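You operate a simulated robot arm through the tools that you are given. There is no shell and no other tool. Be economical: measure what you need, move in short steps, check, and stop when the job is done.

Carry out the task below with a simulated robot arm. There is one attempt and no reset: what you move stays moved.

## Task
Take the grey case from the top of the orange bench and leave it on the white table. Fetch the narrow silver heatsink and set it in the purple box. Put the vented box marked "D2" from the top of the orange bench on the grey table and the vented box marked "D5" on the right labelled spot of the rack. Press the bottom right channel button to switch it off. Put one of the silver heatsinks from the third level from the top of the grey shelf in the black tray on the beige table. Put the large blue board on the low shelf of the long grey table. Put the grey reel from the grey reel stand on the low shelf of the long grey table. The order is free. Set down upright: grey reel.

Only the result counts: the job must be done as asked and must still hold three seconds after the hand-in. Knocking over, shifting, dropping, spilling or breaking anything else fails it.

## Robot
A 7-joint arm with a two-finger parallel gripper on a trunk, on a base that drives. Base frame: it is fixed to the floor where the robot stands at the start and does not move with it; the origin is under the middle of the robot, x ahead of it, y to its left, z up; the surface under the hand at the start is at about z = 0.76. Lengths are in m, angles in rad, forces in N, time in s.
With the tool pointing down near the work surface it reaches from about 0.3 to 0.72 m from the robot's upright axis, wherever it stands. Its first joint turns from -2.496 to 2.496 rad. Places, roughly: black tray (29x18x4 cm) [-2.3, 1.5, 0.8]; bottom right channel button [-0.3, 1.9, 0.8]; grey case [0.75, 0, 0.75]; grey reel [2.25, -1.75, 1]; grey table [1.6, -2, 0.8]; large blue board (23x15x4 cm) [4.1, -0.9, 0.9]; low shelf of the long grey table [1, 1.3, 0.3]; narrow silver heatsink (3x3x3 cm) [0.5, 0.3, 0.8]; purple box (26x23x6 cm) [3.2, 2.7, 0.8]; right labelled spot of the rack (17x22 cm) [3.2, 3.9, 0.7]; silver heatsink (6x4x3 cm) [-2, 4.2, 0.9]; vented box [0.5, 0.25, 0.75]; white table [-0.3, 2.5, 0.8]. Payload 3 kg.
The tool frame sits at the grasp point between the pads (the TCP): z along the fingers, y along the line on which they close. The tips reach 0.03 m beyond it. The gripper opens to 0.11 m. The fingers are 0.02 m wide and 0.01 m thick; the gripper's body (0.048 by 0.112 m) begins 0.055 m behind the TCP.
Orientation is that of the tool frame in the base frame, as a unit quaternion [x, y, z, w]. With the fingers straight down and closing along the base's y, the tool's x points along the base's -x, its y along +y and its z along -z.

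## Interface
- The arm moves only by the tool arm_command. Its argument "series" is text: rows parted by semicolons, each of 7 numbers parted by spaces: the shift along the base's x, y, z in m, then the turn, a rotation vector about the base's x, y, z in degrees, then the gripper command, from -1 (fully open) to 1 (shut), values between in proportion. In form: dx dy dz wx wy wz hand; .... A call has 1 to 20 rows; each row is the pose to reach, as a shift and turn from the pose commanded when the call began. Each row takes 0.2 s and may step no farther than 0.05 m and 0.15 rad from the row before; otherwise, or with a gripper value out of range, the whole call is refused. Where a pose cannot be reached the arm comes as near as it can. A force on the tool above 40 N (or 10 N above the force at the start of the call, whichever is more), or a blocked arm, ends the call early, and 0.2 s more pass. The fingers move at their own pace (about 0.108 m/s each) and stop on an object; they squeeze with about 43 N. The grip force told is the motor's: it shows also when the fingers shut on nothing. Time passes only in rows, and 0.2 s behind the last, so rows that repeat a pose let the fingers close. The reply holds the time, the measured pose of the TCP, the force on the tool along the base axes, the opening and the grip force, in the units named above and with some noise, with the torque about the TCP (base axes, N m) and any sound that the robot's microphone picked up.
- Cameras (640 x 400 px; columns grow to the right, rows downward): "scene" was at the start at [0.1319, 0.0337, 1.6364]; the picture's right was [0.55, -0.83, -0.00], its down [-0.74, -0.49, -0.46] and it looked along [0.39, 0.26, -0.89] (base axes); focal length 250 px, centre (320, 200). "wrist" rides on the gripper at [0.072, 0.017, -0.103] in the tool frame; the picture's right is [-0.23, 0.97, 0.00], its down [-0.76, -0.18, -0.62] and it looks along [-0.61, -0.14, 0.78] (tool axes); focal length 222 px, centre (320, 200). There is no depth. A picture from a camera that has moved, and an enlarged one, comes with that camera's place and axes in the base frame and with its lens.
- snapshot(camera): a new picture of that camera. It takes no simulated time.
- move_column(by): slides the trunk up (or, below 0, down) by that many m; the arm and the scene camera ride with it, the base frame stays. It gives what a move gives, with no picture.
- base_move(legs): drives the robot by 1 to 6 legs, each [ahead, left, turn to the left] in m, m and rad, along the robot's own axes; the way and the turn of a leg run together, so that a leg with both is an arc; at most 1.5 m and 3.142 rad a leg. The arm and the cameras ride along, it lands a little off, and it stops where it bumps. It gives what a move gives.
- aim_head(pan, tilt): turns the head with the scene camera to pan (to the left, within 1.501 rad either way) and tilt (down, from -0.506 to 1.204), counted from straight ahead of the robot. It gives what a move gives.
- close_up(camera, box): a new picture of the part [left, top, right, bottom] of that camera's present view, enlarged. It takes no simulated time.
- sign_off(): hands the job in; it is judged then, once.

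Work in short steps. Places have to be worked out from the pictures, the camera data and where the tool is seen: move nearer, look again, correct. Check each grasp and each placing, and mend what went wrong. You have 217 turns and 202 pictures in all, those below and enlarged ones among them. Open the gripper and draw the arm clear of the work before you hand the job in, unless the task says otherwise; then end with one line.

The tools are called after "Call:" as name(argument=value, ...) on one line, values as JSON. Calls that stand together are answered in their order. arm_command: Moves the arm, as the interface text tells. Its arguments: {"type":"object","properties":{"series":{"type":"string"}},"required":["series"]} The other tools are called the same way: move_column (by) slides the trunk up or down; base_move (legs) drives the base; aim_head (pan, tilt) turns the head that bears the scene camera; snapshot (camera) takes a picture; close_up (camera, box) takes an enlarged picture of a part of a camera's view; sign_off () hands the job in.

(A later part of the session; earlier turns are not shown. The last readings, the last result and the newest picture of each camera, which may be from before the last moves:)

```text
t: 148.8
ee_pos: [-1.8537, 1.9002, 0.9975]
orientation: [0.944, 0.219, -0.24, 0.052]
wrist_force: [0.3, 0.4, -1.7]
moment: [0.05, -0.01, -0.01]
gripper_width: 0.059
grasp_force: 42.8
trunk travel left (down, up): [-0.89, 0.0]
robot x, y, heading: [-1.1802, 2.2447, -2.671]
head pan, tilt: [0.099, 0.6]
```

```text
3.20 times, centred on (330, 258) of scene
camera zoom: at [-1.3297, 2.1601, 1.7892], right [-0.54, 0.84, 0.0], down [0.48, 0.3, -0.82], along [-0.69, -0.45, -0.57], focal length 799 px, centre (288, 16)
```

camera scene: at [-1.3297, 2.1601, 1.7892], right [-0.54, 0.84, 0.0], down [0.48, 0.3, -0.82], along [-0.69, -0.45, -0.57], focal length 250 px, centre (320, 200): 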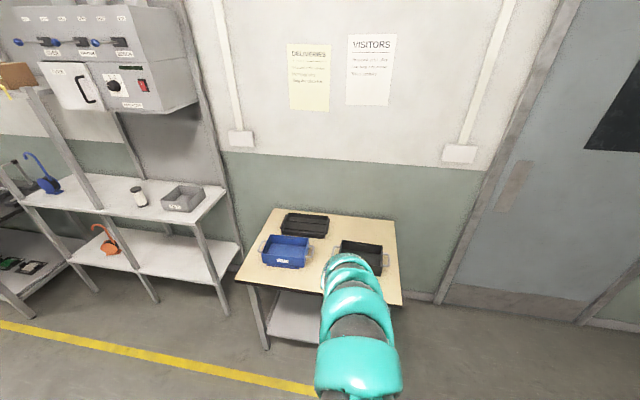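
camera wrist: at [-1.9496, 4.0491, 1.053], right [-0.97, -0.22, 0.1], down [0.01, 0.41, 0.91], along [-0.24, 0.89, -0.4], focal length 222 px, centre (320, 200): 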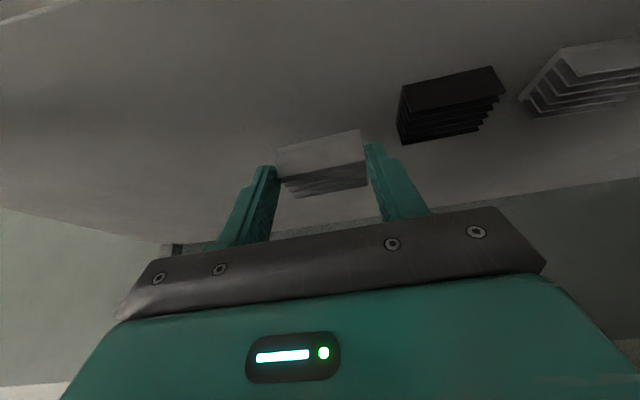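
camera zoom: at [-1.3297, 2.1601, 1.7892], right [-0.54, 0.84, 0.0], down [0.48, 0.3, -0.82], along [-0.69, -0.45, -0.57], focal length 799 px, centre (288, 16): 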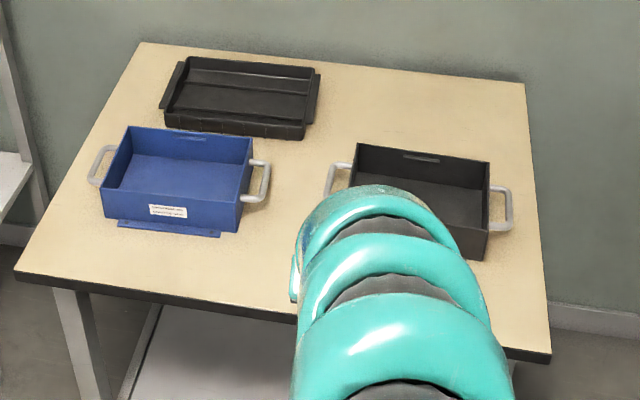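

The shallow black tray is the rear-left one (floor ≈(-2.30,1.45)); the right one is a deep bin. I shift left, then forward, keeping the hand's pitch.

Call:
base_move(legs=[[0, 0.24, -0.045], [0.58, 0, 0]])

Call:
aim_head(pan=0.3, tilt=0.8)

Call:
snapshot(camera="scene")

Call:
snapshot(camera="wrist")

```text
t: 153.3
ee_pos: [-2.2791, 1.4916, 0.996]
orientation: [0.95, 0.193, -0.242, 0.046]
wrist_force: [1.2, -0.1, -2.3]
moment: [0.02, -0.01, 0.03]
gripper_width: 0.0588
grasp_force: 42.7
trunk travel left (down, up): [-0.89, 0.0]
robot x, y, heading: [-1.5892, 1.8023, -2.718]
head pan, tilt: [0.099, 0.6]
```

```text
t: 154.1
ee_pos: [-2.2787, 1.494, 0.9976]
orientation: [0.95, 0.194, -0.241, 0.047]
wrist_force: [1.0, 0.3, -1.1]
moment: [0.01, 0.02, -0.06]
gripper_width: 0.059
grasp_force: 42.8
trunk travel left (down, up): [-0.89, 0.0]
robot x, y, heading: [-1.5891, 1.7994, -2.727]
head pan, tilt: [0.3, 0.799]
```

```text
133 pictures are left
camera scene: at [-1.7253, 1.7161, 1.7724], right [-0.66, 0.75, 0.0], down [0.54, 0.47, -0.7], along [-0.53, -0.46, -0.72], focal length 250 px, centre (320, 200)
```

scene: 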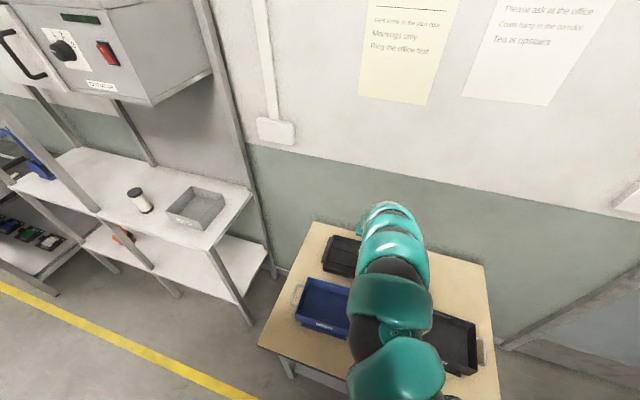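

```text
132 pictures are left
camera wrist: at [-2.1681, 1.5222, 1.0529], right [0.2, -0.98, 0.1], down [-0.41, 0.01, 0.91], along [-0.89, -0.22, -0.4], focal length 222 px, centre (320, 200)
```

wrist: 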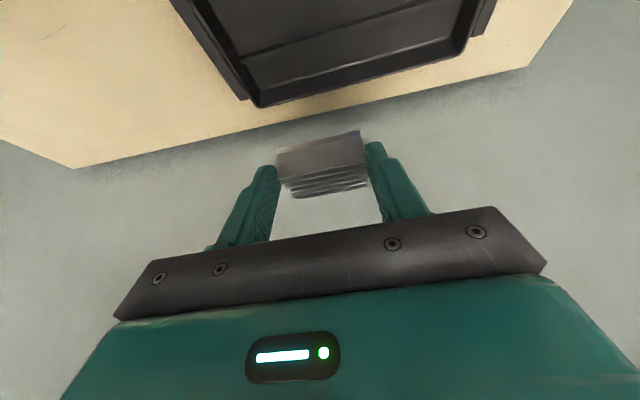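

The hand is already over the tray (n≈-1.457, tray spans n -1.545…-1.365, l 2.12…2.385). I nudge it, lower the trunk 0.12, and look.

Call:
arm_command(series="-0.008 -0.026 0 0 0 0 1; -0.008 -0.026 0 0 0 0 1")

Call:
move_column(by=-0.12)

Call:
snapshot(camera="wrist")

Call:
close_up(camera="scene", box=[250, 180, 500, 380])

```text
t: 154.7
ee_pos: [-2.2856, 1.4686, 0.9977]
orientation: [0.95, 0.194, -0.241, 0.046]
wrist_force: [-0.7, -0.4, -0.8]
moment: [0.04, -0.02, 0.02]
gripper_width: 0.0588
grasp_force: 43.6
trunk travel left (down, up): [-0.89, 0.0]
robot x, y, heading: [-1.5933, 1.8032, -2.723]
head pan, tilt: [0.3, 0.799]
```

```text
t: 156.2
ee_pos: [-2.2869, 1.4683, 0.8776]
orientation: [0.95, 0.194, -0.242, 0.045]
wrist_force: [-0.1, 0.0, -0.7]
moment: [0.01, -0.01, 0.01]
gripper_width: 0.0587
grasp_force: 42.8
trunk travel left (down, up): [-0.77, 0.12]
robot x, y, heading: [-1.5893, 1.8039, -2.726]
head pan, tilt: [0.3, 0.799]
```

```text
131 pictures are left
camera wrist: at [-2.1761, 1.4964, 0.9329], right [0.2, -0.98, 0.1], down [-0.41, 0.01, 0.91], along [-0.89, -0.22, -0.4], focal length 222 px, centre (320, 200)
```

wrist: 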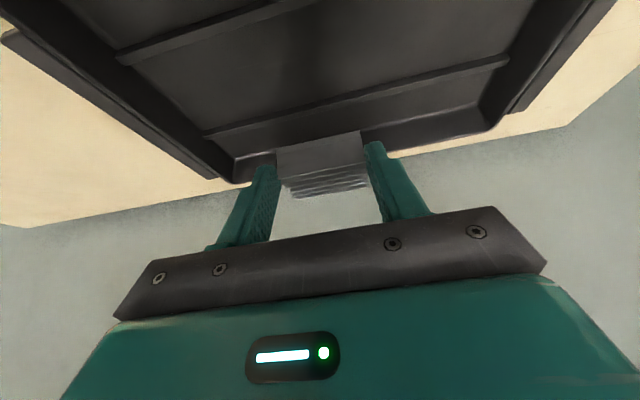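

```text
2.00 times, centred on (375, 280) of scene
camera zoom: at [-1.7253, 1.716, 1.6524], right [-0.66, 0.75, 0.0], down [0.54, 0.47, -0.7], along [-0.52, -0.46, -0.72], focal length 500 px, centre (210, 40)
```

zoom: 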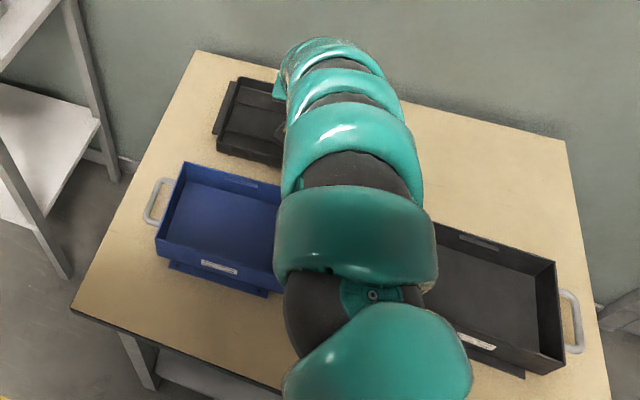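

The tray floor has two ribs at n≈-1.506 and -1.424; I centre between them and lower to contact.

Call:
arm_command(series="0.011 0.005 -0.015 0 0 0 1; 0.011 0.005 -0.030 0 0 0 1; 0.011 0.005 -0.042 0 0 0 1; 0.011 0.005 -0.050 0 0 0 1; 0.011 0.005 -0.056 0 0 0 1; 0.011 0.005 -0.062 0 0 0 1; 0.011 0.005 -0.068 0 0 0 1")

Call:
snapshot(camera="wrist")

```text
t: 157.9
ee_pos: [-2.2762, 1.4699, 0.8142]
orientation: [0.948, 0.194, -0.247, 0.05]
wrist_force: [0.3, 1.2, 25.7]
moment: [0.1, 0.45, -0.26]
gripper_width: 0.0587
grasp_force: 42.9
trunk travel left (down, up): [-0.77, 0.12]
robot x, y, heading: [-1.5877, 1.8042, -2.718]
head pan, tilt: [0.3, 0.799]
stopped in row 7: the force on the tool passed its limit at 44 N (the readings are from after the stop); the commanded pose is now the measured one
```

```text
129 pictures are left
camera wrist: at [-2.166, 1.4994, 0.8694], right [0.2, -0.97, 0.11], down [-0.4, 0.02, 0.92], along [-0.89, -0.23, -0.39], focal length 222 px, centre (320, 200)
```

wrist: 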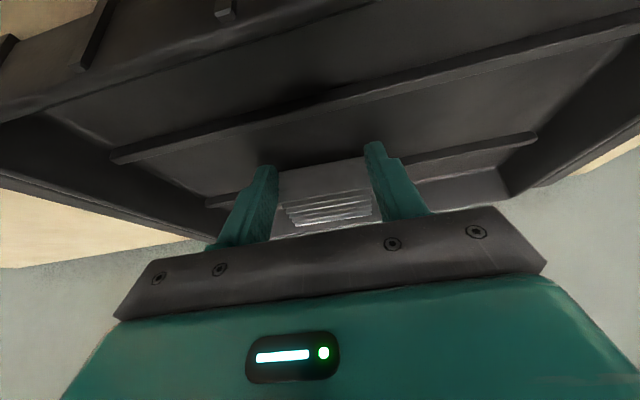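

Contact. I open and raise straight up.

Call:
arm_command(series="0 0 0.002 0 0 0 0.2; 0 0 0.002 0 0 0 -0.5; 0 0 0.002 0 0 0 -0.5; 0 0 0.04 0 0 0 -0.5; 0 0 0.08 0 0 0 -0.5; 0 0 0.1 0 0 0 -0.5")

Call:
move_column(by=0.12)

Call:
snapshot(camera="wrist")

```text
t: 159.3
ee_pos: [-2.2756, 1.472, 0.9115]
orientation: [0.949, 0.194, -0.243, 0.047]
wrist_force: [-0.8, 0.3, -0.1]
moment: [-0.03, -0.01, 0.02]
gripper_width: 0.0824
grasp_force: 0.1
trunk travel left (down, up): [-0.77, 0.12]
robot x, y, heading: [-1.5917, 1.8047, -2.722]
head pan, tilt: [0.3, 0.799]
```

```text
t: 160.8
ee_pos: [-2.2767, 1.4724, 1.0298]
orientation: [0.949, 0.193, -0.243, 0.048]
wrist_force: [0.0, 0.4, -0.2]
moment: [0.03, 0.01, 0.01]
gripper_width: 0.0826
grasp_force: 0.0
trunk travel left (down, up): [-0.89, 0.0]
robot x, y, heading: [-1.5912, 1.8039, -2.724]
head pan, tilt: [0.3, 0.799]
```

```text
128 pictures are left
camera wrist: at [-2.166, 1.5014, 1.086], right [0.2, -0.97, 0.11], down [-0.41, 0.02, 0.91], along [-0.89, -0.22, -0.39], focal length 222 px, centre (320, 200)
```

wrist: 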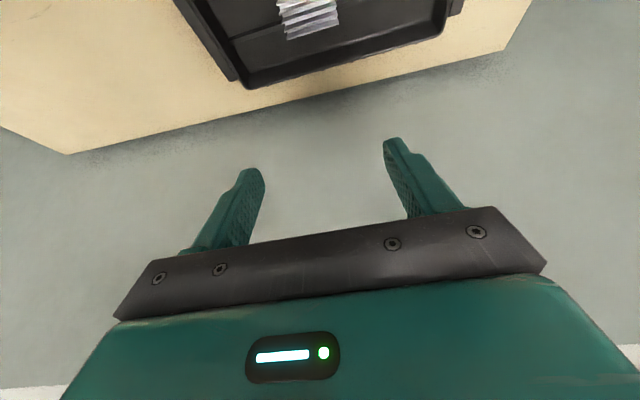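

The heatsink lies in the black tray. I back off, level the hand to vertical, turn round and drive back to the bench for the narrow heatsink at ≈(0.518,0.272).

Call:
base_move(legs=[[-0.35, 0, 0], [0, 0, 1.571], [0, 0, 1.577], [-0.1, -1.2, 0], [0, -1.1, 0]])

Call:
aim_head(pan=0.1, tilt=0.8)

Call:
snapshot(camera="scene")

```text
t: 181.7
ee_pos: [0.2761, 0.1441, 1.0305]
orientation: [-0.195, 0.949, 0.049, 0.243]
wrist_force: [-0.9, -0.8, -0.4]
moment: [0.0, 0.0, 0.01]
gripper_width: 0.0825
grasp_force: 0.0
trunk travel left (down, up): [-0.89, 0.0]
robot x, y, heading: [-0.4088, -0.185, 0.424]
head pan, tilt: [0.3, 0.799]
```

```text
t: 182.4
ee_pos: [0.2777, 0.1457, 1.0301]
orientation: [-0.195, 0.949, 0.048, 0.243]
wrist_force: [0.9, -0.4, 0.9]
moment: [-0.01, 0.02, -0.01]
gripper_width: 0.0827
grasp_force: 0.1
trunk travel left (down, up): [-0.89, 0.0]
robot x, y, heading: [-0.4082, -0.1916, 0.421]
head pan, tilt: [0.099, 0.799]
```

```text
127 pictures are left
camera scene: at [-0.267, -0.1157, 1.7724], right [0.5, -0.87, 0.0], down [-0.62, -0.36, -0.7], along [0.6, 0.35, -0.72], focal length 250 px, centre (320, 200)
```

scene: 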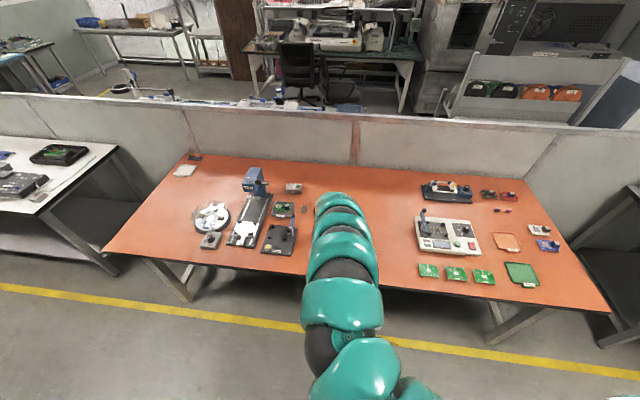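

I level the hand and drive forward to the bench.

Call:
arm_command(series="0 0 0 -3 6.6 0 -1; 0 0 0 -6 13.2 0 -1; -0.02 -0.01 0 -9 19.8 0 -1; -0.04 -0.02 0 -11.9 26.4 0 -1; -0.06 -0.027 0 -11.9 26.4 0 -1; -0.09 -0.04 0 -11.9 26.4 0 -1")

Call:
base_move(legs=[[0.37, 0, 0]])

Call:
move_column(by=-0.08)

Call:
snapshot(camera="wrist")

```text
t: 183.8
ee_pos: [0.1867, 0.1048, 1.0314]
orientation: [-0.204, 0.979, -0.007, 0.0]
wrist_force: [0.2, 0.5, -0.2]
moment: [0.02, 0.0, -0.01]
gripper_width: 0.1101
grasp_force: 0.1
trunk travel left (down, up): [-0.89, 0.0]
robot x, y, heading: [-0.4097, -0.1863, 0.424]
head pan, tilt: [0.099, 0.799]
```

```text
t: 186.2
ee_pos: [0.5262, 0.2655, 1.0312]
orientation: [-0.208, 0.978, -0.006, -0.001]
wrist_force: [-0.5, 0.3, -0.3]
moment: [-0.01, 0.02, 0.0]
gripper_width: 0.1101
grasp_force: 0.0
trunk travel left (down, up): [-0.89, 0.0]
robot x, y, heading: [-0.0642, -0.0329, 0.438]
head pan, tilt: [0.099, 0.799]
```

```text
t: 187.3
ee_pos: [0.525, 0.2654, 0.9506]
orientation: [-0.208, 0.978, -0.006, 0.0]
wrist_force: [-0.2, 0.0, -0.2]
moment: [0.01, 0.01, 0.01]
gripper_width: 0.1101
grasp_force: 0.1
trunk travel left (down, up): [-0.81, 0.08]
robot x, y, heading: [-0.0651, -0.0292, 0.426]
head pan, tilt: [0.099, 0.799]
```

```text
126 pictures are left
camera wrist: at [0.4516, 0.2533, 1.0536], right [-0.19, 0.98, -0.01], down [0.77, 0.15, 0.62], along [0.61, 0.11, -0.78], focal length 222 px, centre (320, 200)
```

wrist: 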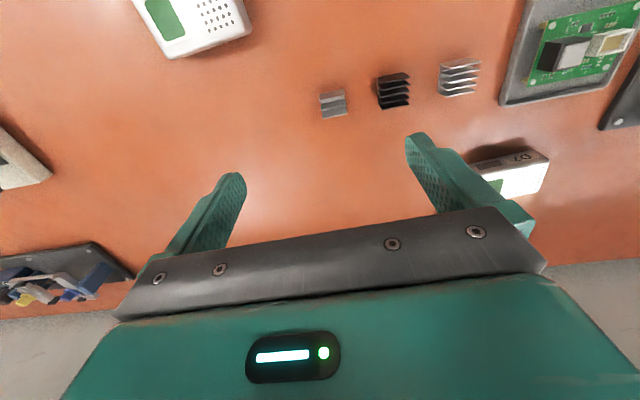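

The narrow heatsink is at ≈(0.521,0.283), aligned with the hand. I narrow the opening to 5.5 cm and lower in two steps.

Call:
move_column(by=-0.06)

Call:
arm_command(series="-0.003 0.017 0 0 0 0 0; -0.003 0.017 -0.03 0 0 0 0; -0.003 0.017 -0.055 0 0 0 0")

Call:
snapshot(camera="wrist")

```text
t: 188.3
ee_pos: [0.5255, 0.2657, 0.8913]
orientation: [-0.208, 0.978, -0.007, -0.001]
wrist_force: [-0.3, 0.0, -0.6]
moment: [-0.02, 0.02, -0.05]
gripper_width: 0.1098
grasp_force: 0.1
trunk travel left (down, up): [-0.75, 0.14]
robot x, y, heading: [-0.07, -0.0309, 0.433]
head pan, tilt: [0.099, 0.799]
```

```text
t: 189.1
ee_pos: [0.5203, 0.2855, 0.8348]
orientation: [-0.207, 0.978, -0.007, 0.0]
wrist_force: [0.6, -1.1, 0.0]
moment: [0.01, 0.01, -0.01]
gripper_width: 0.0549
grasp_force: 0.0
trunk travel left (down, up): [-0.75, 0.14]
robot x, y, heading: [-0.0702, -0.0363, 0.431]
head pan, tilt: [0.099, 0.799]
```

```text
125 pictures are left
camera wrist: at [0.447, 0.2732, 0.9382], right [-0.19, 0.98, -0.01], down [0.77, 0.15, 0.62], along [0.61, 0.11, -0.78], focal length 222 px, centre (320, 200)
```

wrist: 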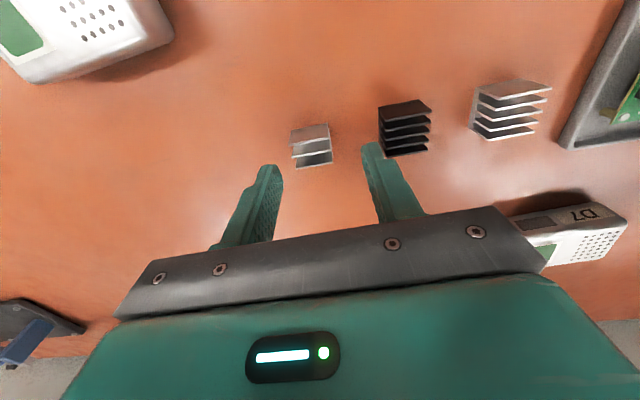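

Centred within ~4 mm. I descend to z≈0.792, close and lift.

Call:
arm_command(series="0.003 -0.002 -0.02 0 0 0 0; 0.003 -0.002 -0.035 0 0 0 0; 0.003 -0.002 -0.043 0 0 0 0; 0.003 -0.002 -0.043 0 0 0 1; 0.003 -0.002 -0.043 0 0 0 1; 0.003 -0.002 -0.043 0 0 0 1; 0.003 -0.002 0 0 0 0 1; 0.003 -0.002 0.04 0 0 0 1; 0.003 -0.002 0.08 0 0 0 1")

Call:
snapshot(camera="wrist")

```text
t: 191.1
ee_pos: [0.5271, 0.28, 0.919]
orientation: [-0.207, 0.978, -0.006, 0.0]
wrist_force: [-0.9, 0.3, -0.4]
moment: [0.01, -0.03, 0.03]
gripper_width: 0.0287
grasp_force: 42.5
trunk travel left (down, up): [-0.75, 0.14]
robot x, y, heading: [-0.0692, -0.0343, 0.432]
head pan, tilt: [0.099, 0.799]
```

```text
124 pictures are left
camera wrist: at [0.4532, 0.2681, 1.0219], right [-0.19, 0.98, -0.01], down [0.77, 0.15, 0.62], along [0.61, 0.11, -0.78], focal length 222 px, centre (320, 200)
```

wrist: 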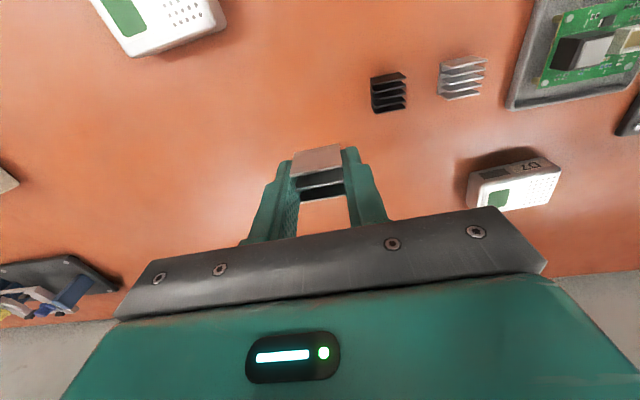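

Held (2.9 cm). Now the long way round the partition: back, strafe left 3.6 m, then look at the corridor.

Call:
base_move(legs=[[-0.4, 0, -0.006], [0, 1.3, 0], [0, 1.2, 0], [0, 1.1, 0]])

Call:
aim_head(pan=0.0, tilt=0.4)

Call:
snapshot(camera="scene")

```text
t: 210.7
ee_pos: [-1.3791, 3.4028, 0.9173]
orientation: [-0.222, 0.975, -0.006, 0.0]
wrist_force: [-0.3, 0.8, -0.6]
moment: [0.0, -0.04, 0.0]
gripper_width: 0.0288
grasp_force: 43.1
trunk travel left (down, up): [-0.75, 0.14]
robot x, y, heading: [-1.9616, 3.0737, 0.462]
head pan, tilt: [0.099, 0.799]
```

```text
t: 211.6
ee_pos: [-1.3794, 3.4015, 0.9171]
orientation: [-0.222, 0.975, -0.007, 0.0]
wrist_force: [0.1, -0.1, -0.4]
moment: [0.02, 0.01, 0.0]
gripper_width: 0.0286
grasp_force: 43.4
trunk travel left (down, up): [-0.75, 0.14]
robot x, y, heading: [-1.9654, 3.0736, 0.461]
head pan, tilt: [0.0, 0.4]
```

```text
123 pictures are left
camera scene: at [-1.8102, 3.1465, 1.6674], right [0.45, -0.9, 0.0], down [-0.35, -0.17, -0.92], along [0.82, 0.41, -0.39], focal length 250 px, centre (320, 200)
```

scene: 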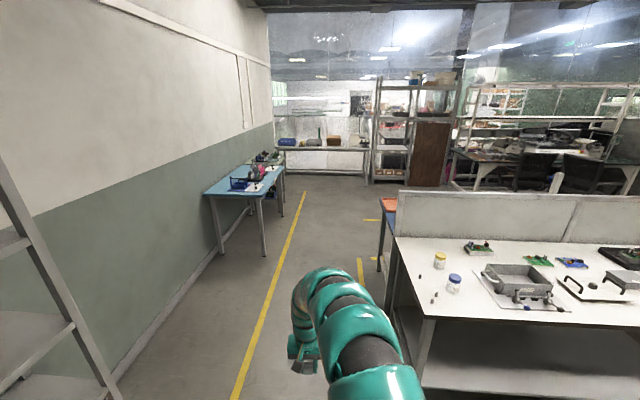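

The corridor is clear. I drive forward 2.9 m along it and look right.

Call:
base_move(legs=[[0, 0, -0.035], [1.4, 0.05, 0], [1.4, 0, 0]])

Call:
aim_head(pan=-0.6, tilt=0.4)

Call:
snapshot(camera="scene")

Call:
aim_head(pan=-1.4, tilt=0.4)

Call:
snapshot(camera="scene")

```text
t: 225.6
ee_pos: [1.1945, 4.5483, 0.9178]
orientation: [-0.201, 0.98, -0.006, -0.002]
wrist_force: [-0.3, 0.5, -0.7]
moment: [-0.01, -0.01, 0.02]
gripper_width: 0.0287
grasp_force: 43.0
trunk travel left (down, up): [-0.75, 0.14]
robot x, y, heading: [0.5989, 4.2448, 0.418]
head pan, tilt: [0.0, 0.4]
```

```text
t: 226.6
ee_pos: [1.1954, 4.5488, 0.9172]
orientation: [-0.201, 0.98, -0.005, -0.001]
wrist_force: [0.2, -0.3, -0.8]
moment: [0.01, -0.04, -0.04]
gripper_width: 0.0286
grasp_force: 43.3
trunk travel left (down, up): [-0.75, 0.14]
robot x, y, heading: [0.5982, 4.2435, 0.416]
head pan, tilt: [-0.6, 0.4]
```

```text
122 pictures are left
camera scene: at [0.7594, 4.259, 1.6675], right [-0.18, -0.98, 0.0], down [-0.38, 0.07, -0.92], along [0.91, -0.17, -0.39], focal length 250 px, centre (320, 200)
```

scene: 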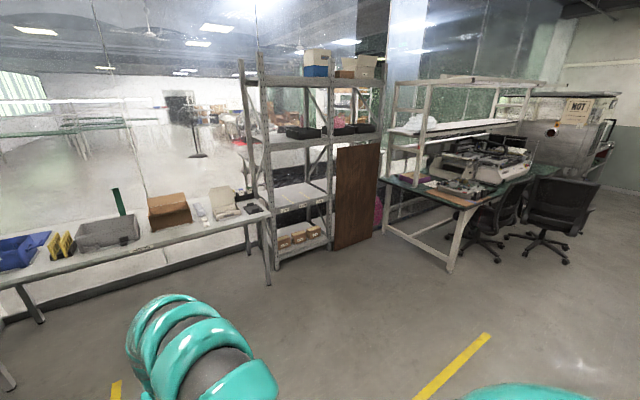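

```text
t: 227.7
ee_pos: [1.1953, 4.5492, 0.9173]
orientation: [-0.201, 0.98, -0.006, 0.001]
wrist_force: [-0.2, 0.1, 0.2]
moment: [0.06, -0.02, 0.02]
gripper_width: 0.0287
grasp_force: 43.2
trunk travel left (down, up): [-0.75, 0.14]
robot x, y, heading: [0.5989, 4.2445, 0.416]
head pan, tilt: [-1.4, 0.4]
```

```text
121 pictures are left
camera scene: at [0.7198, 4.1987, 1.6675], right [-0.83, -0.56, 0.0], down [-0.22, 0.32, -0.92], along [0.51, -0.77, -0.39], focal length 250 px, centre (320, 200)
```

scene: 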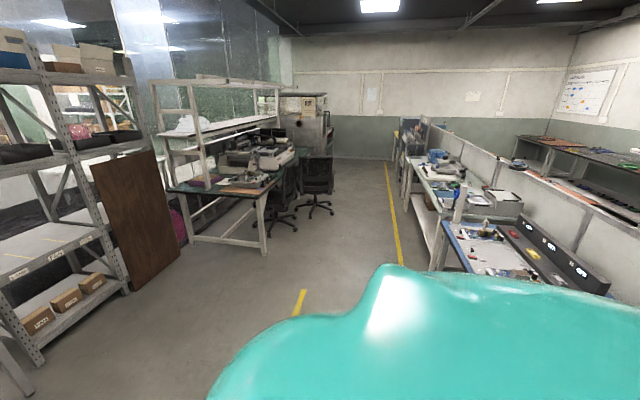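

I enlarge the work table and rack.

Call:
aim_head(pan=-0.6, tilt=0.4)

Call:
close_up(camera="scene", box=[380, 110, 560, 225])

Call:
close_up(camera="scene", box=[235, 110, 395, 270])

```text
t: 228.9
ee_pos: [1.1953, 4.5488, 0.9184]
orientation: [-0.201, 0.98, -0.006, -0.001]
wrist_force: [0.5, 1.3, 0.4]
moment: [-0.01, 0.01, -0.04]
gripper_width: 0.0289
grasp_force: 43.2
trunk travel left (down, up): [-0.75, 0.14]
robot x, y, heading: [0.5972, 4.244, 0.413]
head pan, tilt: [-0.6, 0.4]
```

```text
3.48 times, centred on (470, 168) of scene
camera zoom: at [0.7594, 4.2588, 1.6675], right [-0.18, -0.98, 0.0], down [-0.38, 0.07, -0.92], along [0.91, -0.17, -0.39], focal length 869 px, centre (-202, 313)
```

zoom: 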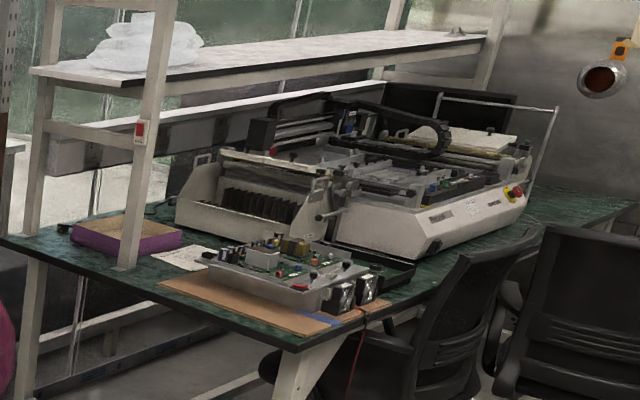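

```text
2.50 times, centred on (315, 190) of scene
camera zoom: at [0.7594, 4.2588, 1.6675], right [-0.18, -0.98, 0.0], down [-0.38, 0.07, -0.92], along [0.91, -0.17, -0.39], focal length 624 px, centre (332, 225)
```

zoom: 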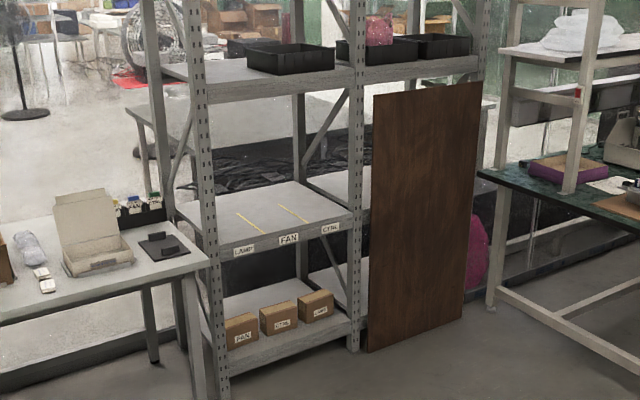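

Purple box ≈ n 4.07, l 1.11 on the green table's left end behind a post; the rack's right spot is "CTRL". I drive to n≈3.3, turn right and approach the table's left end with care for the leaning board.

Call:
base_move(legs=[[1.0, 0, 0], [0, 0, -1.56], [1.35, 0, 0]])

Call:
aim_head(pan=0.35, tilt=0.55)

Call:
snapshot(camera="scene")

```text
t: 243.9
ee_pos: [2.353, 2.8907, 0.918]
orientation: [0.545, 0.839, -0.004, -0.005]
wrist_force: [-0.8, 0.3, 0.7]
moment: [0.0, 0.05, 0.01]
gripper_width: 0.0286
grasp_force: 42.4
trunk travel left (down, up): [-0.75, 0.14]
robot x, y, heading: [2.042, 3.4843, -1.136]
head pan, tilt: [-0.6, 0.4]
```

```text
t: 245.2
ee_pos: [2.3522, 2.8904, 0.9179]
orientation: [0.545, 0.839, -0.004, -0.004]
wrist_force: [0.1, -0.3, -0.2]
moment: [-0.01, -0.02, 0.02]
gripper_width: 0.0286
grasp_force: 42.8
trunk travel left (down, up): [-0.75, 0.14]
robot x, y, heading: [2.0401, 3.4842, -1.139]
head pan, tilt: [0.351, 0.55]
```

```text
118 pictures are left
camera scene: at [2.1348, 3.3473, 1.6538], right [-0.71, -0.7, 0.0], down [-0.37, 0.37, -0.85], along [0.6, -0.61, -0.52], focal length 250 px, centre (320, 200)
```

scene: 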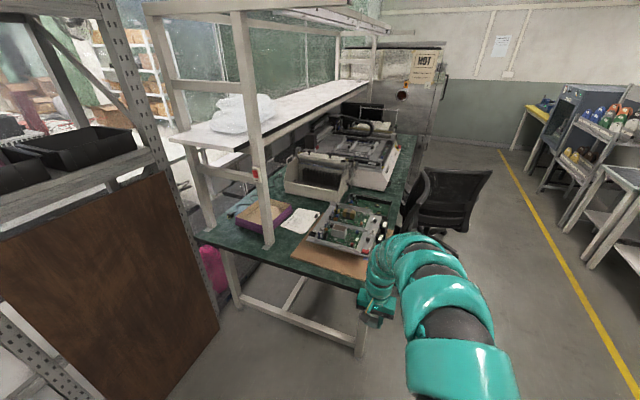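

I enlarge the purple box area.

Call:
close_up(camera="scene", box=[180, 130, 380, 270])

```text
2.86 times, centred on (280, 200) of scene
camera zoom: at [2.1348, 3.3473, 1.6538], right [-0.71, -0.7, 0.0], down [-0.37, 0.37, -0.85], along [0.6, -0.61, -0.52], focal length 714 px, centre (434, 200)
```

zoom: 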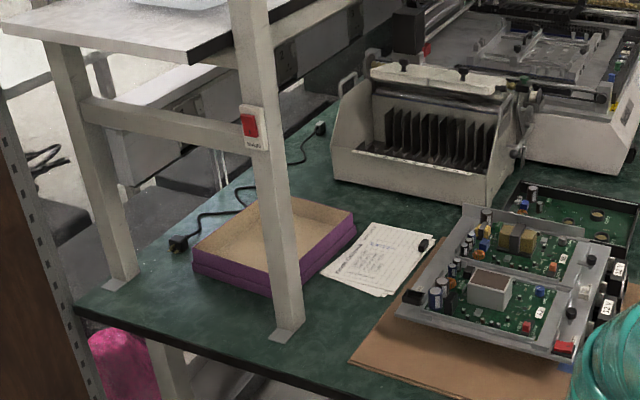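

The box lies behind the left posts with a crossbar at z≈1.1–1.2, so I will enter under it with the hand pitched 45°. First I pitch the hand here and shift it left.

Call:
arm_command(series="0 0 0 -6.8 -3.15 0 1; 0 0 0 -13.6 -6.3 0 1; 0 0 0 -20.4 -9.45 0 1; 0 0 0 -27.2 -12.6 0 1; 0 0 0 -34 -15.75 0 1; 0 0 0 -40.8 -18.9 0 1; 0.043 0.02 0 -40.8 -18.9 0 1; 0.086 0.04 0 -40.8 -18.9 0 1; 0.13 0.06 0 -40.8 -18.9 0 1; 0.173 0.08 0 -40.8 -18.9 0 1")

Call:
base_move(legs=[[0, 0.54, -0.005]])

Call:
aim_head(pan=0.25, tilt=0.6)

Call:
snapshot(camera="scene")

Call:
snapshot(camera="wrist")

```text
t: 247.4
ee_pos: [2.5271, 2.9716, 0.9178]
orientation: [0.505, 0.775, -0.207, 0.318]
wrist_force: [0.1, -0.3, 0.3]
moment: [-0.04, 0.03, -0.02]
gripper_width: 0.0283
grasp_force: 43.6
out of reach, approached as far as the arm can: row 1, 2, 3, 4, 5, 6, 7, 8
trunk travel left (down, up): [-0.75, 0.14]
robot x, y, heading: [2.038, 3.4893, -1.139]
head pan, tilt: [0.351, 0.55]
```

```text
t: 250.5
ee_pos: [3.001, 3.1721, 0.9184]
orientation: [0.517, 0.767, -0.212, 0.315]
wrist_force: [-0.2, 0.2, -0.3]
moment: [-0.04, -0.01, 0.02]
gripper_width: 0.0286
grasp_force: 42.7
trunk travel left (down, up): [-0.75, 0.14]
robot x, y, heading: [2.5332, 3.6998, -1.169]
head pan, tilt: [0.351, 0.55]
```

```text
t: 251.2
ee_pos: [3.0008, 3.1741, 0.9187]
orientation: [0.517, 0.766, -0.212, 0.316]
wrist_force: [0.6, 0.8, -0.2]
moment: [0.0, 0.01, 0.02]
gripper_width: 0.0287
grasp_force: 43.3
trunk travel left (down, up): [-0.75, 0.14]
robot x, y, heading: [2.5322, 3.703, -1.171]
head pan, tilt: [0.25, 0.6]
```

```text
116 pictures are left
camera scene: at [2.615, 3.5571, 1.6493], right [-0.8, -0.61, 0.0], down [-0.34, 0.45, -0.83], along [0.5, -0.66, -0.56], focal length 250 px, centre (320, 200)
```

scene: 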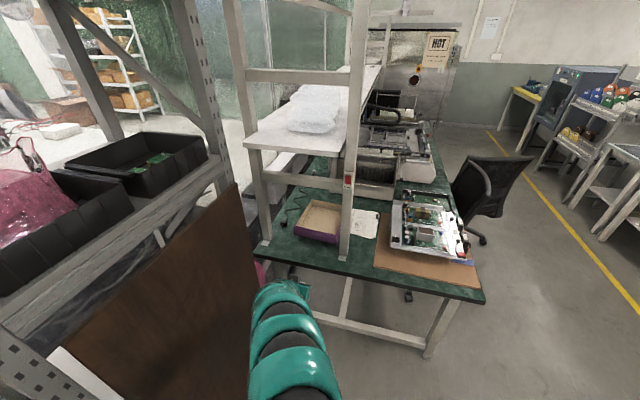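

```text
115 pictures are left
camera wrist: at [2.9692, 3.2953, 0.9408], right [0.96, 0.21, 0.16], down [-0.13, -0.16, 0.98], along [0.24, -0.96, -0.13], focal length 222 px, centre (320, 200)
```

wrist: 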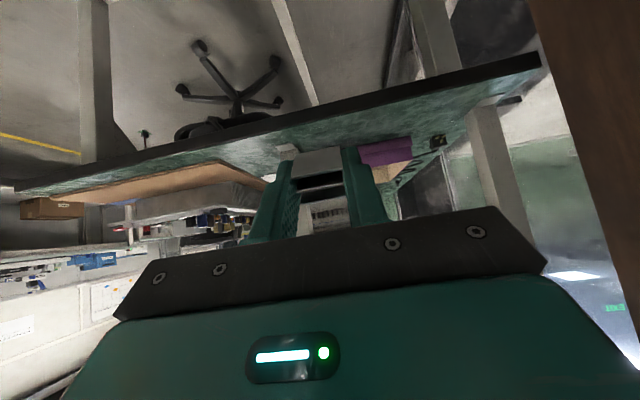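

The rim is at z≈0.82 and the crossbar underside ≈1.12, so a flatter 35° pitch is safer. I correct heading and offset, flatten the hand and lower to z≈0.885.

Call:
base_move(legs=[[0, 0.02, 0.035]])

Call:
arm_command(series="0 0 -0.01 -5 -2.3 0 1; 0 0 -0.02 -10 -4.6 0 1; 0 0 -0.033 -10 -4.6 0 1")

Call:
snapshot(camera="wrist")

```text
t: 251.9
ee_pos: [3.0386, 3.1987, 0.9186]
orientation: [0.503, 0.776, -0.206, 0.32]
wrist_force: [0.2, 0.3, -0.1]
moment: [-0.02, 0.0, -0.01]
gripper_width: 0.0288
grasp_force: 42.6
trunk travel left (down, up): [-0.75, 0.14]
robot x, y, heading: [2.5482, 3.7071, -1.133]
head pan, tilt: [0.25, 0.6]
```

```text
t: 252.8
ee_pos: [3.0391, 3.1966, 0.8873]
orientation: [0.482, 0.741, -0.253, 0.394]
wrist_force: [0.5, -0.1, 0.2]
moment: [0.01, 0.01, 0.02]
gripper_width: 0.0287
grasp_force: 43.5
trunk travel left (down, up): [-0.75, 0.14]
robot x, y, heading: [2.547, 3.712, -1.133]
head pan, tilt: [0.25, 0.6]
```

```text
114 pictures are left
camera wrist: at [3.0018, 3.3203, 0.8854], right [0.94, 0.28, 0.19], down [-0.2, 0.0, 0.98], along [0.27, -0.96, 0.06], focal length 222 px, centre (320, 200)
```

wrist: 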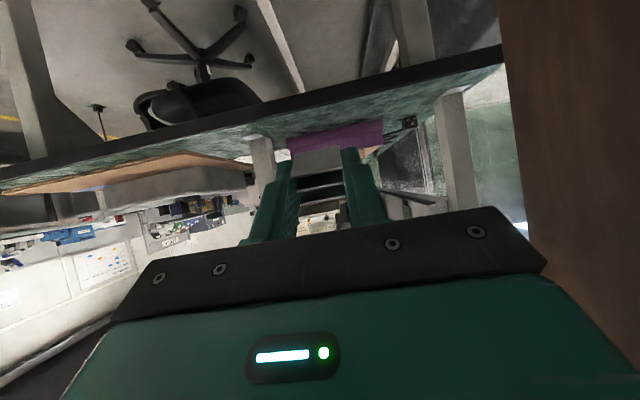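

Aligned with the box between the posts. I drive forward 0.25, then check.

Call:
base_move(legs=[[0.25, 0, -0.008]])

Call:
snapshot(camera="wrist")

Call:
snapshot(camera="scene")

```text
t: 254.6
ee_pos: [3.1391, 2.969, 0.8875]
orientation: [0.485, 0.739, -0.255, 0.392]
wrist_force: [-0.3, -0.7, 0.4]
moment: [0.02, 0.04, 0.01]
gripper_width: 0.0287
grasp_force: 43.0
trunk travel left (down, up): [-0.75, 0.14]
robot x, y, heading: [2.6495, 3.4842, -1.146]
head pan, tilt: [0.25, 0.6]
```

```text
113 pictures are left
camera wrist: at [3.1023, 3.0913, 0.885], right [0.94, 0.27, 0.19], down [-0.2, 0.01, 0.98], along [0.27, -0.96, 0.06], focal length 222 px, centre (320, 200)
```

wrist: 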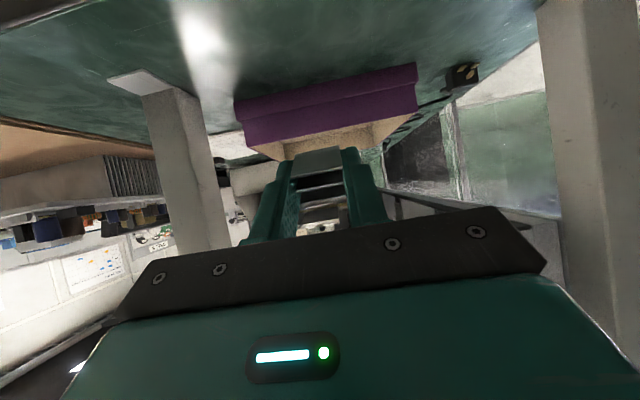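

```text
112 pictures are left
camera scene: at [2.7409, 3.3412, 1.6491], right [-0.78, -0.63, 0.0], down [-0.35, 0.44, -0.82], along [0.52, -0.64, -0.57], focal length 250 px, centre (320, 200)
```

scene: 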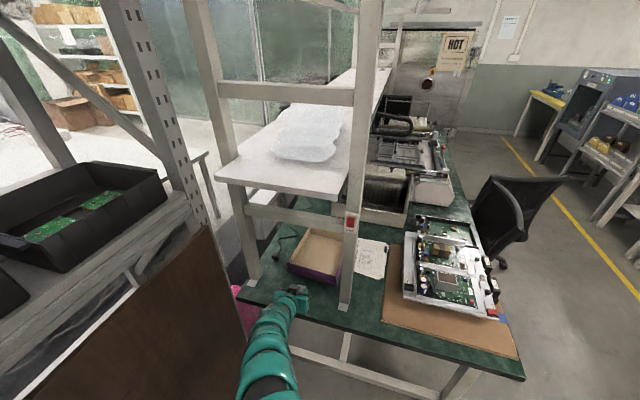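

Well lined up. I drive 0.19 m further so the heatsink is over the box interior.

Call:
base_move(legs=[[0.19, 0, 0]])

Call:
snapshot(camera="wrist")

Call:
close_up(camera="scene", box=[220, 150, 420, 330])

```text
t: 256.1
ee_pos: [3.2162, 2.7902, 0.8865]
orientation: [0.486, 0.739, -0.254, 0.391]
wrist_force: [0.7, -0.9, -1.0]
moment: [0.01, -0.01, -0.02]
gripper_width: 0.0285
grasp_force: 42.8
trunk travel left (down, up): [-0.75, 0.14]
robot x, y, heading: [2.7347, 3.3062, -1.141]
head pan, tilt: [0.25, 0.6]
```

```text
111 pictures are left
camera wrist: at [3.1807, 2.9128, 0.8849], right [0.94, 0.27, 0.19], down [-0.2, 0.01, 0.98], along [0.26, -0.96, 0.06], focal length 222 px, centre (320, 200)
```

wrist: 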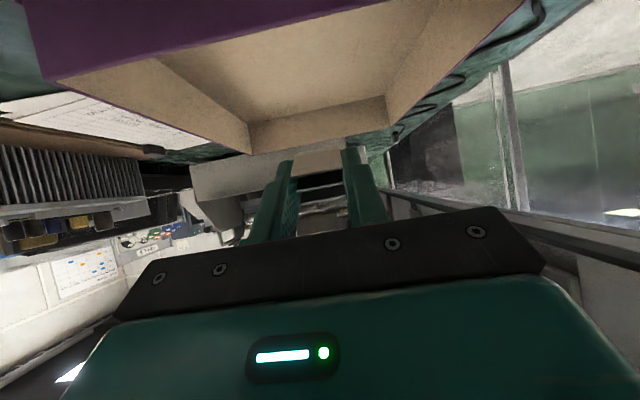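

```text
2.22 times, centred on (320, 240) of scene
camera zoom: at [2.8205, 3.1642, 1.6491], right [-0.78, -0.62, 0.0], down [-0.35, 0.44, -0.82], along [0.51, -0.64, -0.57], focal length 555 px, centre (320, 111)
```

zoom: 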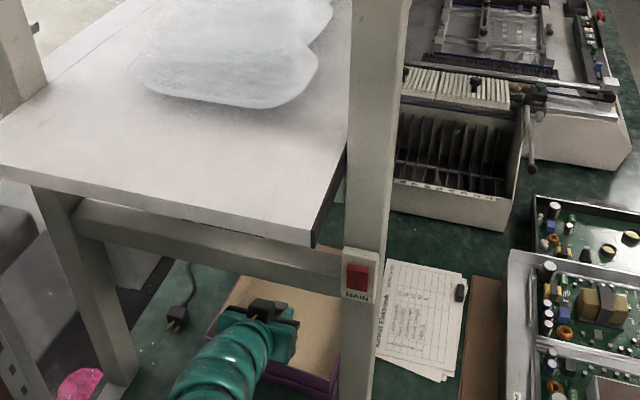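

The heatsink is inside the box outline. I lower 5 cm and release.

Call:
arm_command(series="0 0 -0.015 0 0 0 1; 0 0 -0.03 0 0 0 1; 0 0 -0.042 0 0 0 1; 0 0 -0.05 0 0 0 1")

Call:
snapshot(camera="wrist")

```text
t: 257.1
ee_pos: [3.2143, 2.7885, 0.8398]
orientation: [0.486, 0.738, -0.255, 0.393]
wrist_force: [0.3, 0.1, 0.4]
moment: [0.02, 0.01, -0.01]
gripper_width: 0.0287
grasp_force: 42.9
trunk travel left (down, up): [-0.75, 0.14]
robot x, y, heading: [2.7317, 3.3126, -1.142]
head pan, tilt: [0.25, 0.6]
```

```text
109 pictures are left
camera wrist: at [3.1803, 2.9118, 0.8366], right [0.94, 0.27, 0.19], down [-0.2, 0.01, 0.98], along [0.26, -0.96, 0.06], focal length 222 px, centre (320, 200)
```

wrist: 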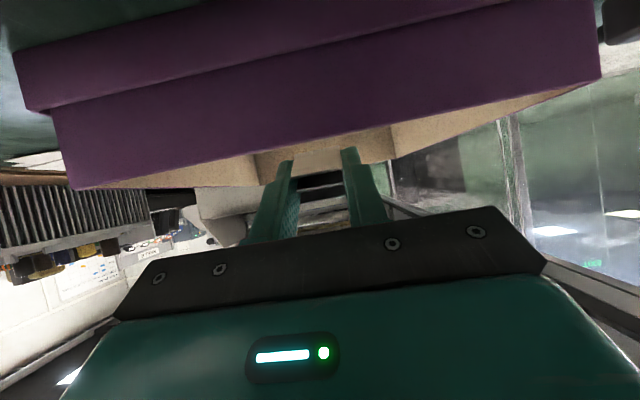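

A little lower to shorten the drop, then open.

Call:
arm_command(series="0 0 -0.008 0 0 0 1; 0 0 -0.013 0 0 0 1; 0 0 -0.013 0 0 0 0.6; 0 0 -0.013 0 0 0 0.2; 0 0 -0.013 0 0 0 0.2; 0 0 0.01 0 0 0 0.2; 0 0 0.03 0 0 0 0.2; 0 0 0.05 0 0 0 0.2")

Call:
snapshot(camera="wrist")

Call:
close_up(camera="scene", box=[220, 150, 420, 330])

```text
t: 258.9
ee_pos: [3.2152, 2.7891, 0.891]
orientation: [0.486, 0.738, -0.256, 0.392]
wrist_force: [-0.8, -0.2, -0.3]
moment: [0.01, 0.0, 0.01]
gripper_width: 0.044
grasp_force: 0.0
trunk travel left (down, up): [-0.75, 0.14]
robot x, y, heading: [2.7321, 3.3111, -1.15]
head pan, tilt: [0.25, 0.6]
```

```text
108 pictures are left
camera wrist: at [3.1807, 2.9124, 0.8886], right [0.94, 0.27, 0.19], down [-0.2, 0.01, 0.98], along [0.26, -0.96, 0.06], focal length 222 px, centre (320, 200)
```

wrist: 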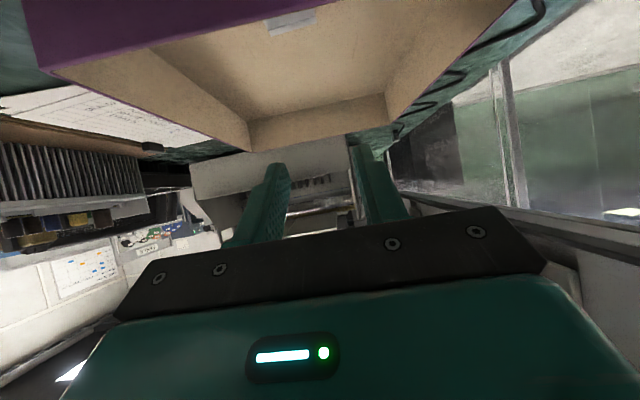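

```text
2.22 times, centred on (320, 240) of scene
camera zoom: at [2.8195, 3.166, 1.6493], right [-0.78, -0.62, 0.0], down [-0.35, 0.44, -0.83], along [0.51, -0.65, -0.56], focal length 555 px, centre (320, 111)
```

zoom: 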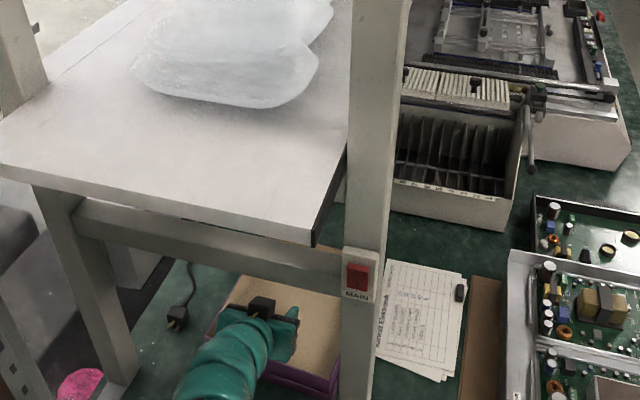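

The heatsink lies in the purple box. I back straight out, strafe right into the aisle and look down it.

Call:
base_move(legs=[[-0.5, 0, 0.005], [0, -0.8, 0], [0, -0.8, 0]])

Call:
aim_head(pan=0.0, tilt=0.45)

Call:
snapshot(camera="scene")

```text
t: 269.8
ee_pos: [1.5123, 2.613, 0.8896]
orientation: [0.494, 0.733, -0.259, 0.389]
wrist_force: [-0.3, 0.5, -0.7]
moment: [0.02, 0.01, 0.01]
gripper_width: 0.0442
grasp_force: 0.1
trunk travel left (down, up): [-0.75, 0.14]
robot x, y, heading: [1.0409, 3.1407, -1.164]
head pan, tilt: [0.25, 0.6]
```

```text
t: 270.6
ee_pos: [1.5122, 2.6128, 0.8901]
orientation: [0.494, 0.733, -0.259, 0.389]
wrist_force: [-1.0, -0.3, -0.4]
moment: [0.0, -0.02, 0.03]
gripper_width: 0.0439
grasp_force: 0.0
trunk travel left (down, up): [-0.75, 0.14]
robot x, y, heading: [1.0414, 3.1461, -1.166]
head pan, tilt: [0.0, 0.45]
```

```text
106 pictures are left
camera scene: at [1.1059, 2.9831, 1.6628], right [-0.92, -0.39, 0.0], down [-0.17, 0.4, -0.9], along [0.35, -0.83, -0.44], focal length 250 px, centre (320, 200)
```

scene: 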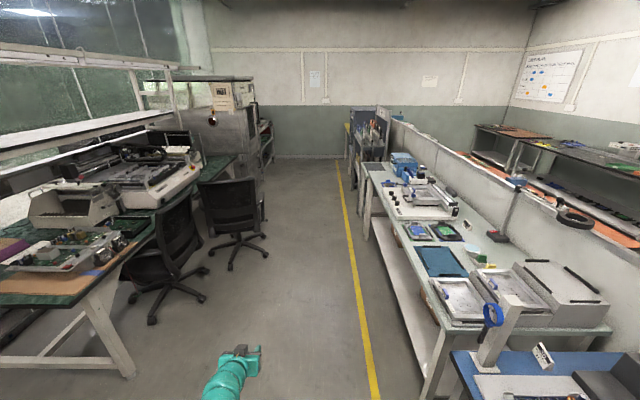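

The aisle is clear. I drive down it ≈3.4 m to the far end and look for the blue board and reels.

Call:
base_move(legs=[[0, 0, 0.02], [1.2, 0.05, 0], [1.2, 0, 0], [1.0, 0, 0]])

Call:
aim_head(pan=0.35, tilt=0.45)

Call:
snapshot(camera="scene")

Call:
aim_head(pan=-0.6, tilt=0.45)

Call:
snapshot(camera="scene")

```text
t: 287.1
ee_pos: [3.0068, -0.3401, 0.8897]
orientation: [0.475, 0.745, -0.25, 0.395]
wrist_force: [-0.6, -0.6, 0.1]
moment: [0.0, -0.01, 0.01]
gripper_width: 0.044
grasp_force: 0.2
trunk travel left (down, up): [-0.75, 0.14]
robot x, y, heading: [2.5094, 0.1654, -1.118]
head pan, tilt: [0.0, 0.45]
```

```text
t: 287.9
ee_pos: [3.0074, -0.3393, 0.8891]
orientation: [0.475, 0.745, -0.249, 0.396]
wrist_force: [-0.5, 0.7, 0.6]
moment: [0.0, -0.02, 0.01]
gripper_width: 0.0443
grasp_force: 0.0
trunk travel left (down, up): [-0.75, 0.14]
robot x, y, heading: [2.5082, 0.1631, -1.112]
head pan, tilt: [0.351, 0.45]
```

```text
105 pictures are left
camera scene: at [2.6087, 0.028, 1.6628], right [-0.69, -0.72, 0.0], down [-0.31, 0.3, -0.9], along [0.65, -0.62, -0.44], focal length 250 px, centre (320, 200)
```

scene: 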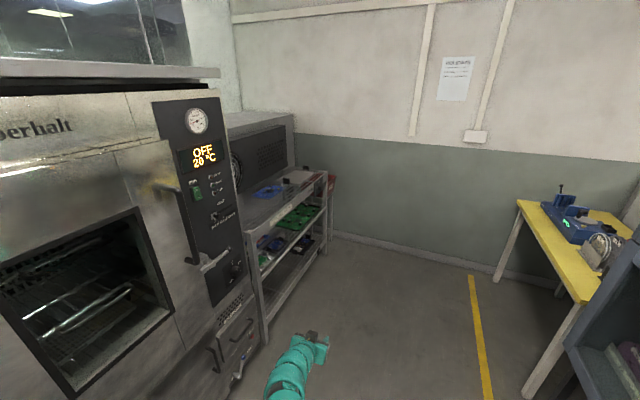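

```text
t: 289.2
ee_pos: [3.0077, -0.3378, 0.8904]
orientation: [0.475, 0.746, -0.249, 0.396]
wrist_force: [0.3, -0.3, 0.2]
moment: [0.01, 0.02, -0.01]
gripper_width: 0.0439
grasp_force: 0.2
trunk travel left (down, up): [-0.75, 0.14]
robot x, y, heading: [2.5097, 0.1647, -1.114]
head pan, tilt: [-0.6, 0.45]
```

```text
104 pictures are left
camera scene: at [2.5292, 0.0008, 1.6628], right [-0.99, 0.14, 0.0], down [0.06, 0.43, -0.9], along [-0.13, -0.89, -0.44], focal length 250 px, centre (320, 200)
```

scene: 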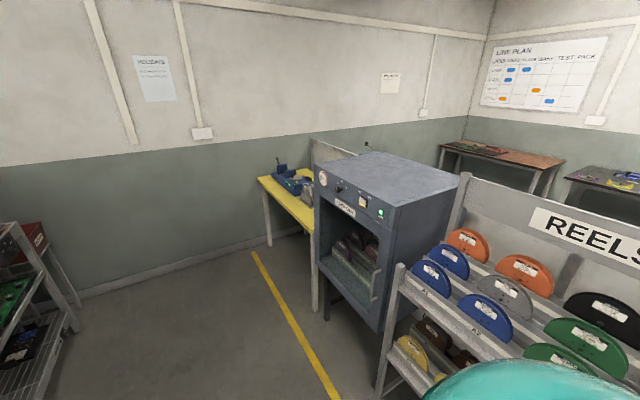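

The blue board seems to be on top of the grey cart by the oven; I enlarge, and also the reels.

Call:
close_up(camera="scene", box=[370, 215, 640, 385])

Call:
aim_head(pan=0.4, tilt=0.5)

Call:
close_up(camera="scene", box=[240, 130, 370, 260])

```text
2.35 times, centred on (505, 300) of scene
camera zoom: at [2.5292, 0.0008, 1.6628], right [-0.99, 0.14, 0.0], down [0.06, 0.43, -0.9], along [-0.13, -0.89, -0.44], focal length 588 px, centre (-115, -35)
```

zoom: 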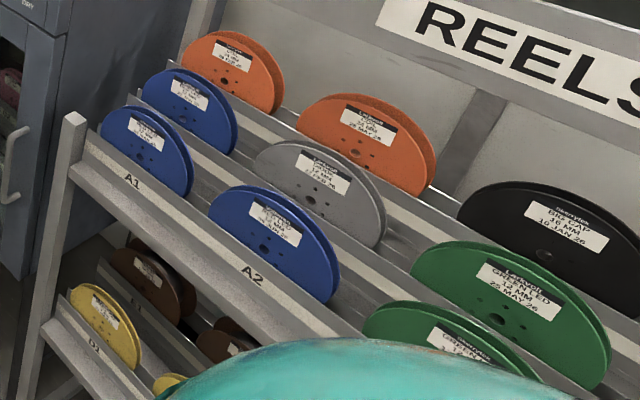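

```text
t: 290.4
ee_pos: [3.0083, -0.339, 0.8892]
orientation: [0.475, 0.746, -0.249, 0.395]
wrist_force: [-0.4, -0.1, 0.3]
moment: [0.0, 0.03, 0.03]
gripper_width: 0.0441
grasp_force: 0.0
trunk travel left (down, up): [-0.75, 0.14]
robot x, y, heading: [2.5073, 0.1652, -1.114]
head pan, tilt: [0.4, 0.499]
```

```text
3.08 times, centred on (305, 195) of scene
camera zoom: at [2.611, 0.0319, 1.6583], right [-0.66, -0.75, 0.0], down [-0.36, 0.31, -0.88], along [0.66, -0.58, -0.48], focal length 768 px, centre (366, 215)
```

zoom: 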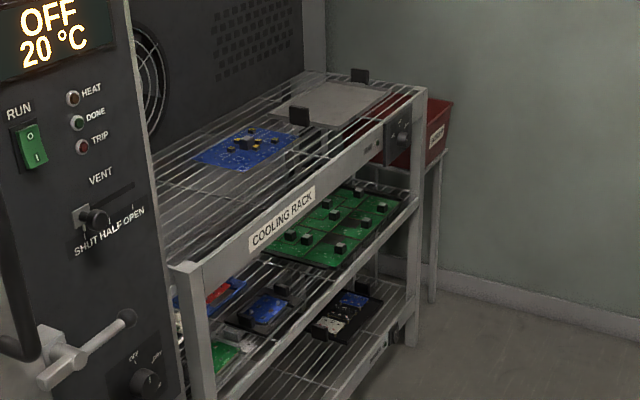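

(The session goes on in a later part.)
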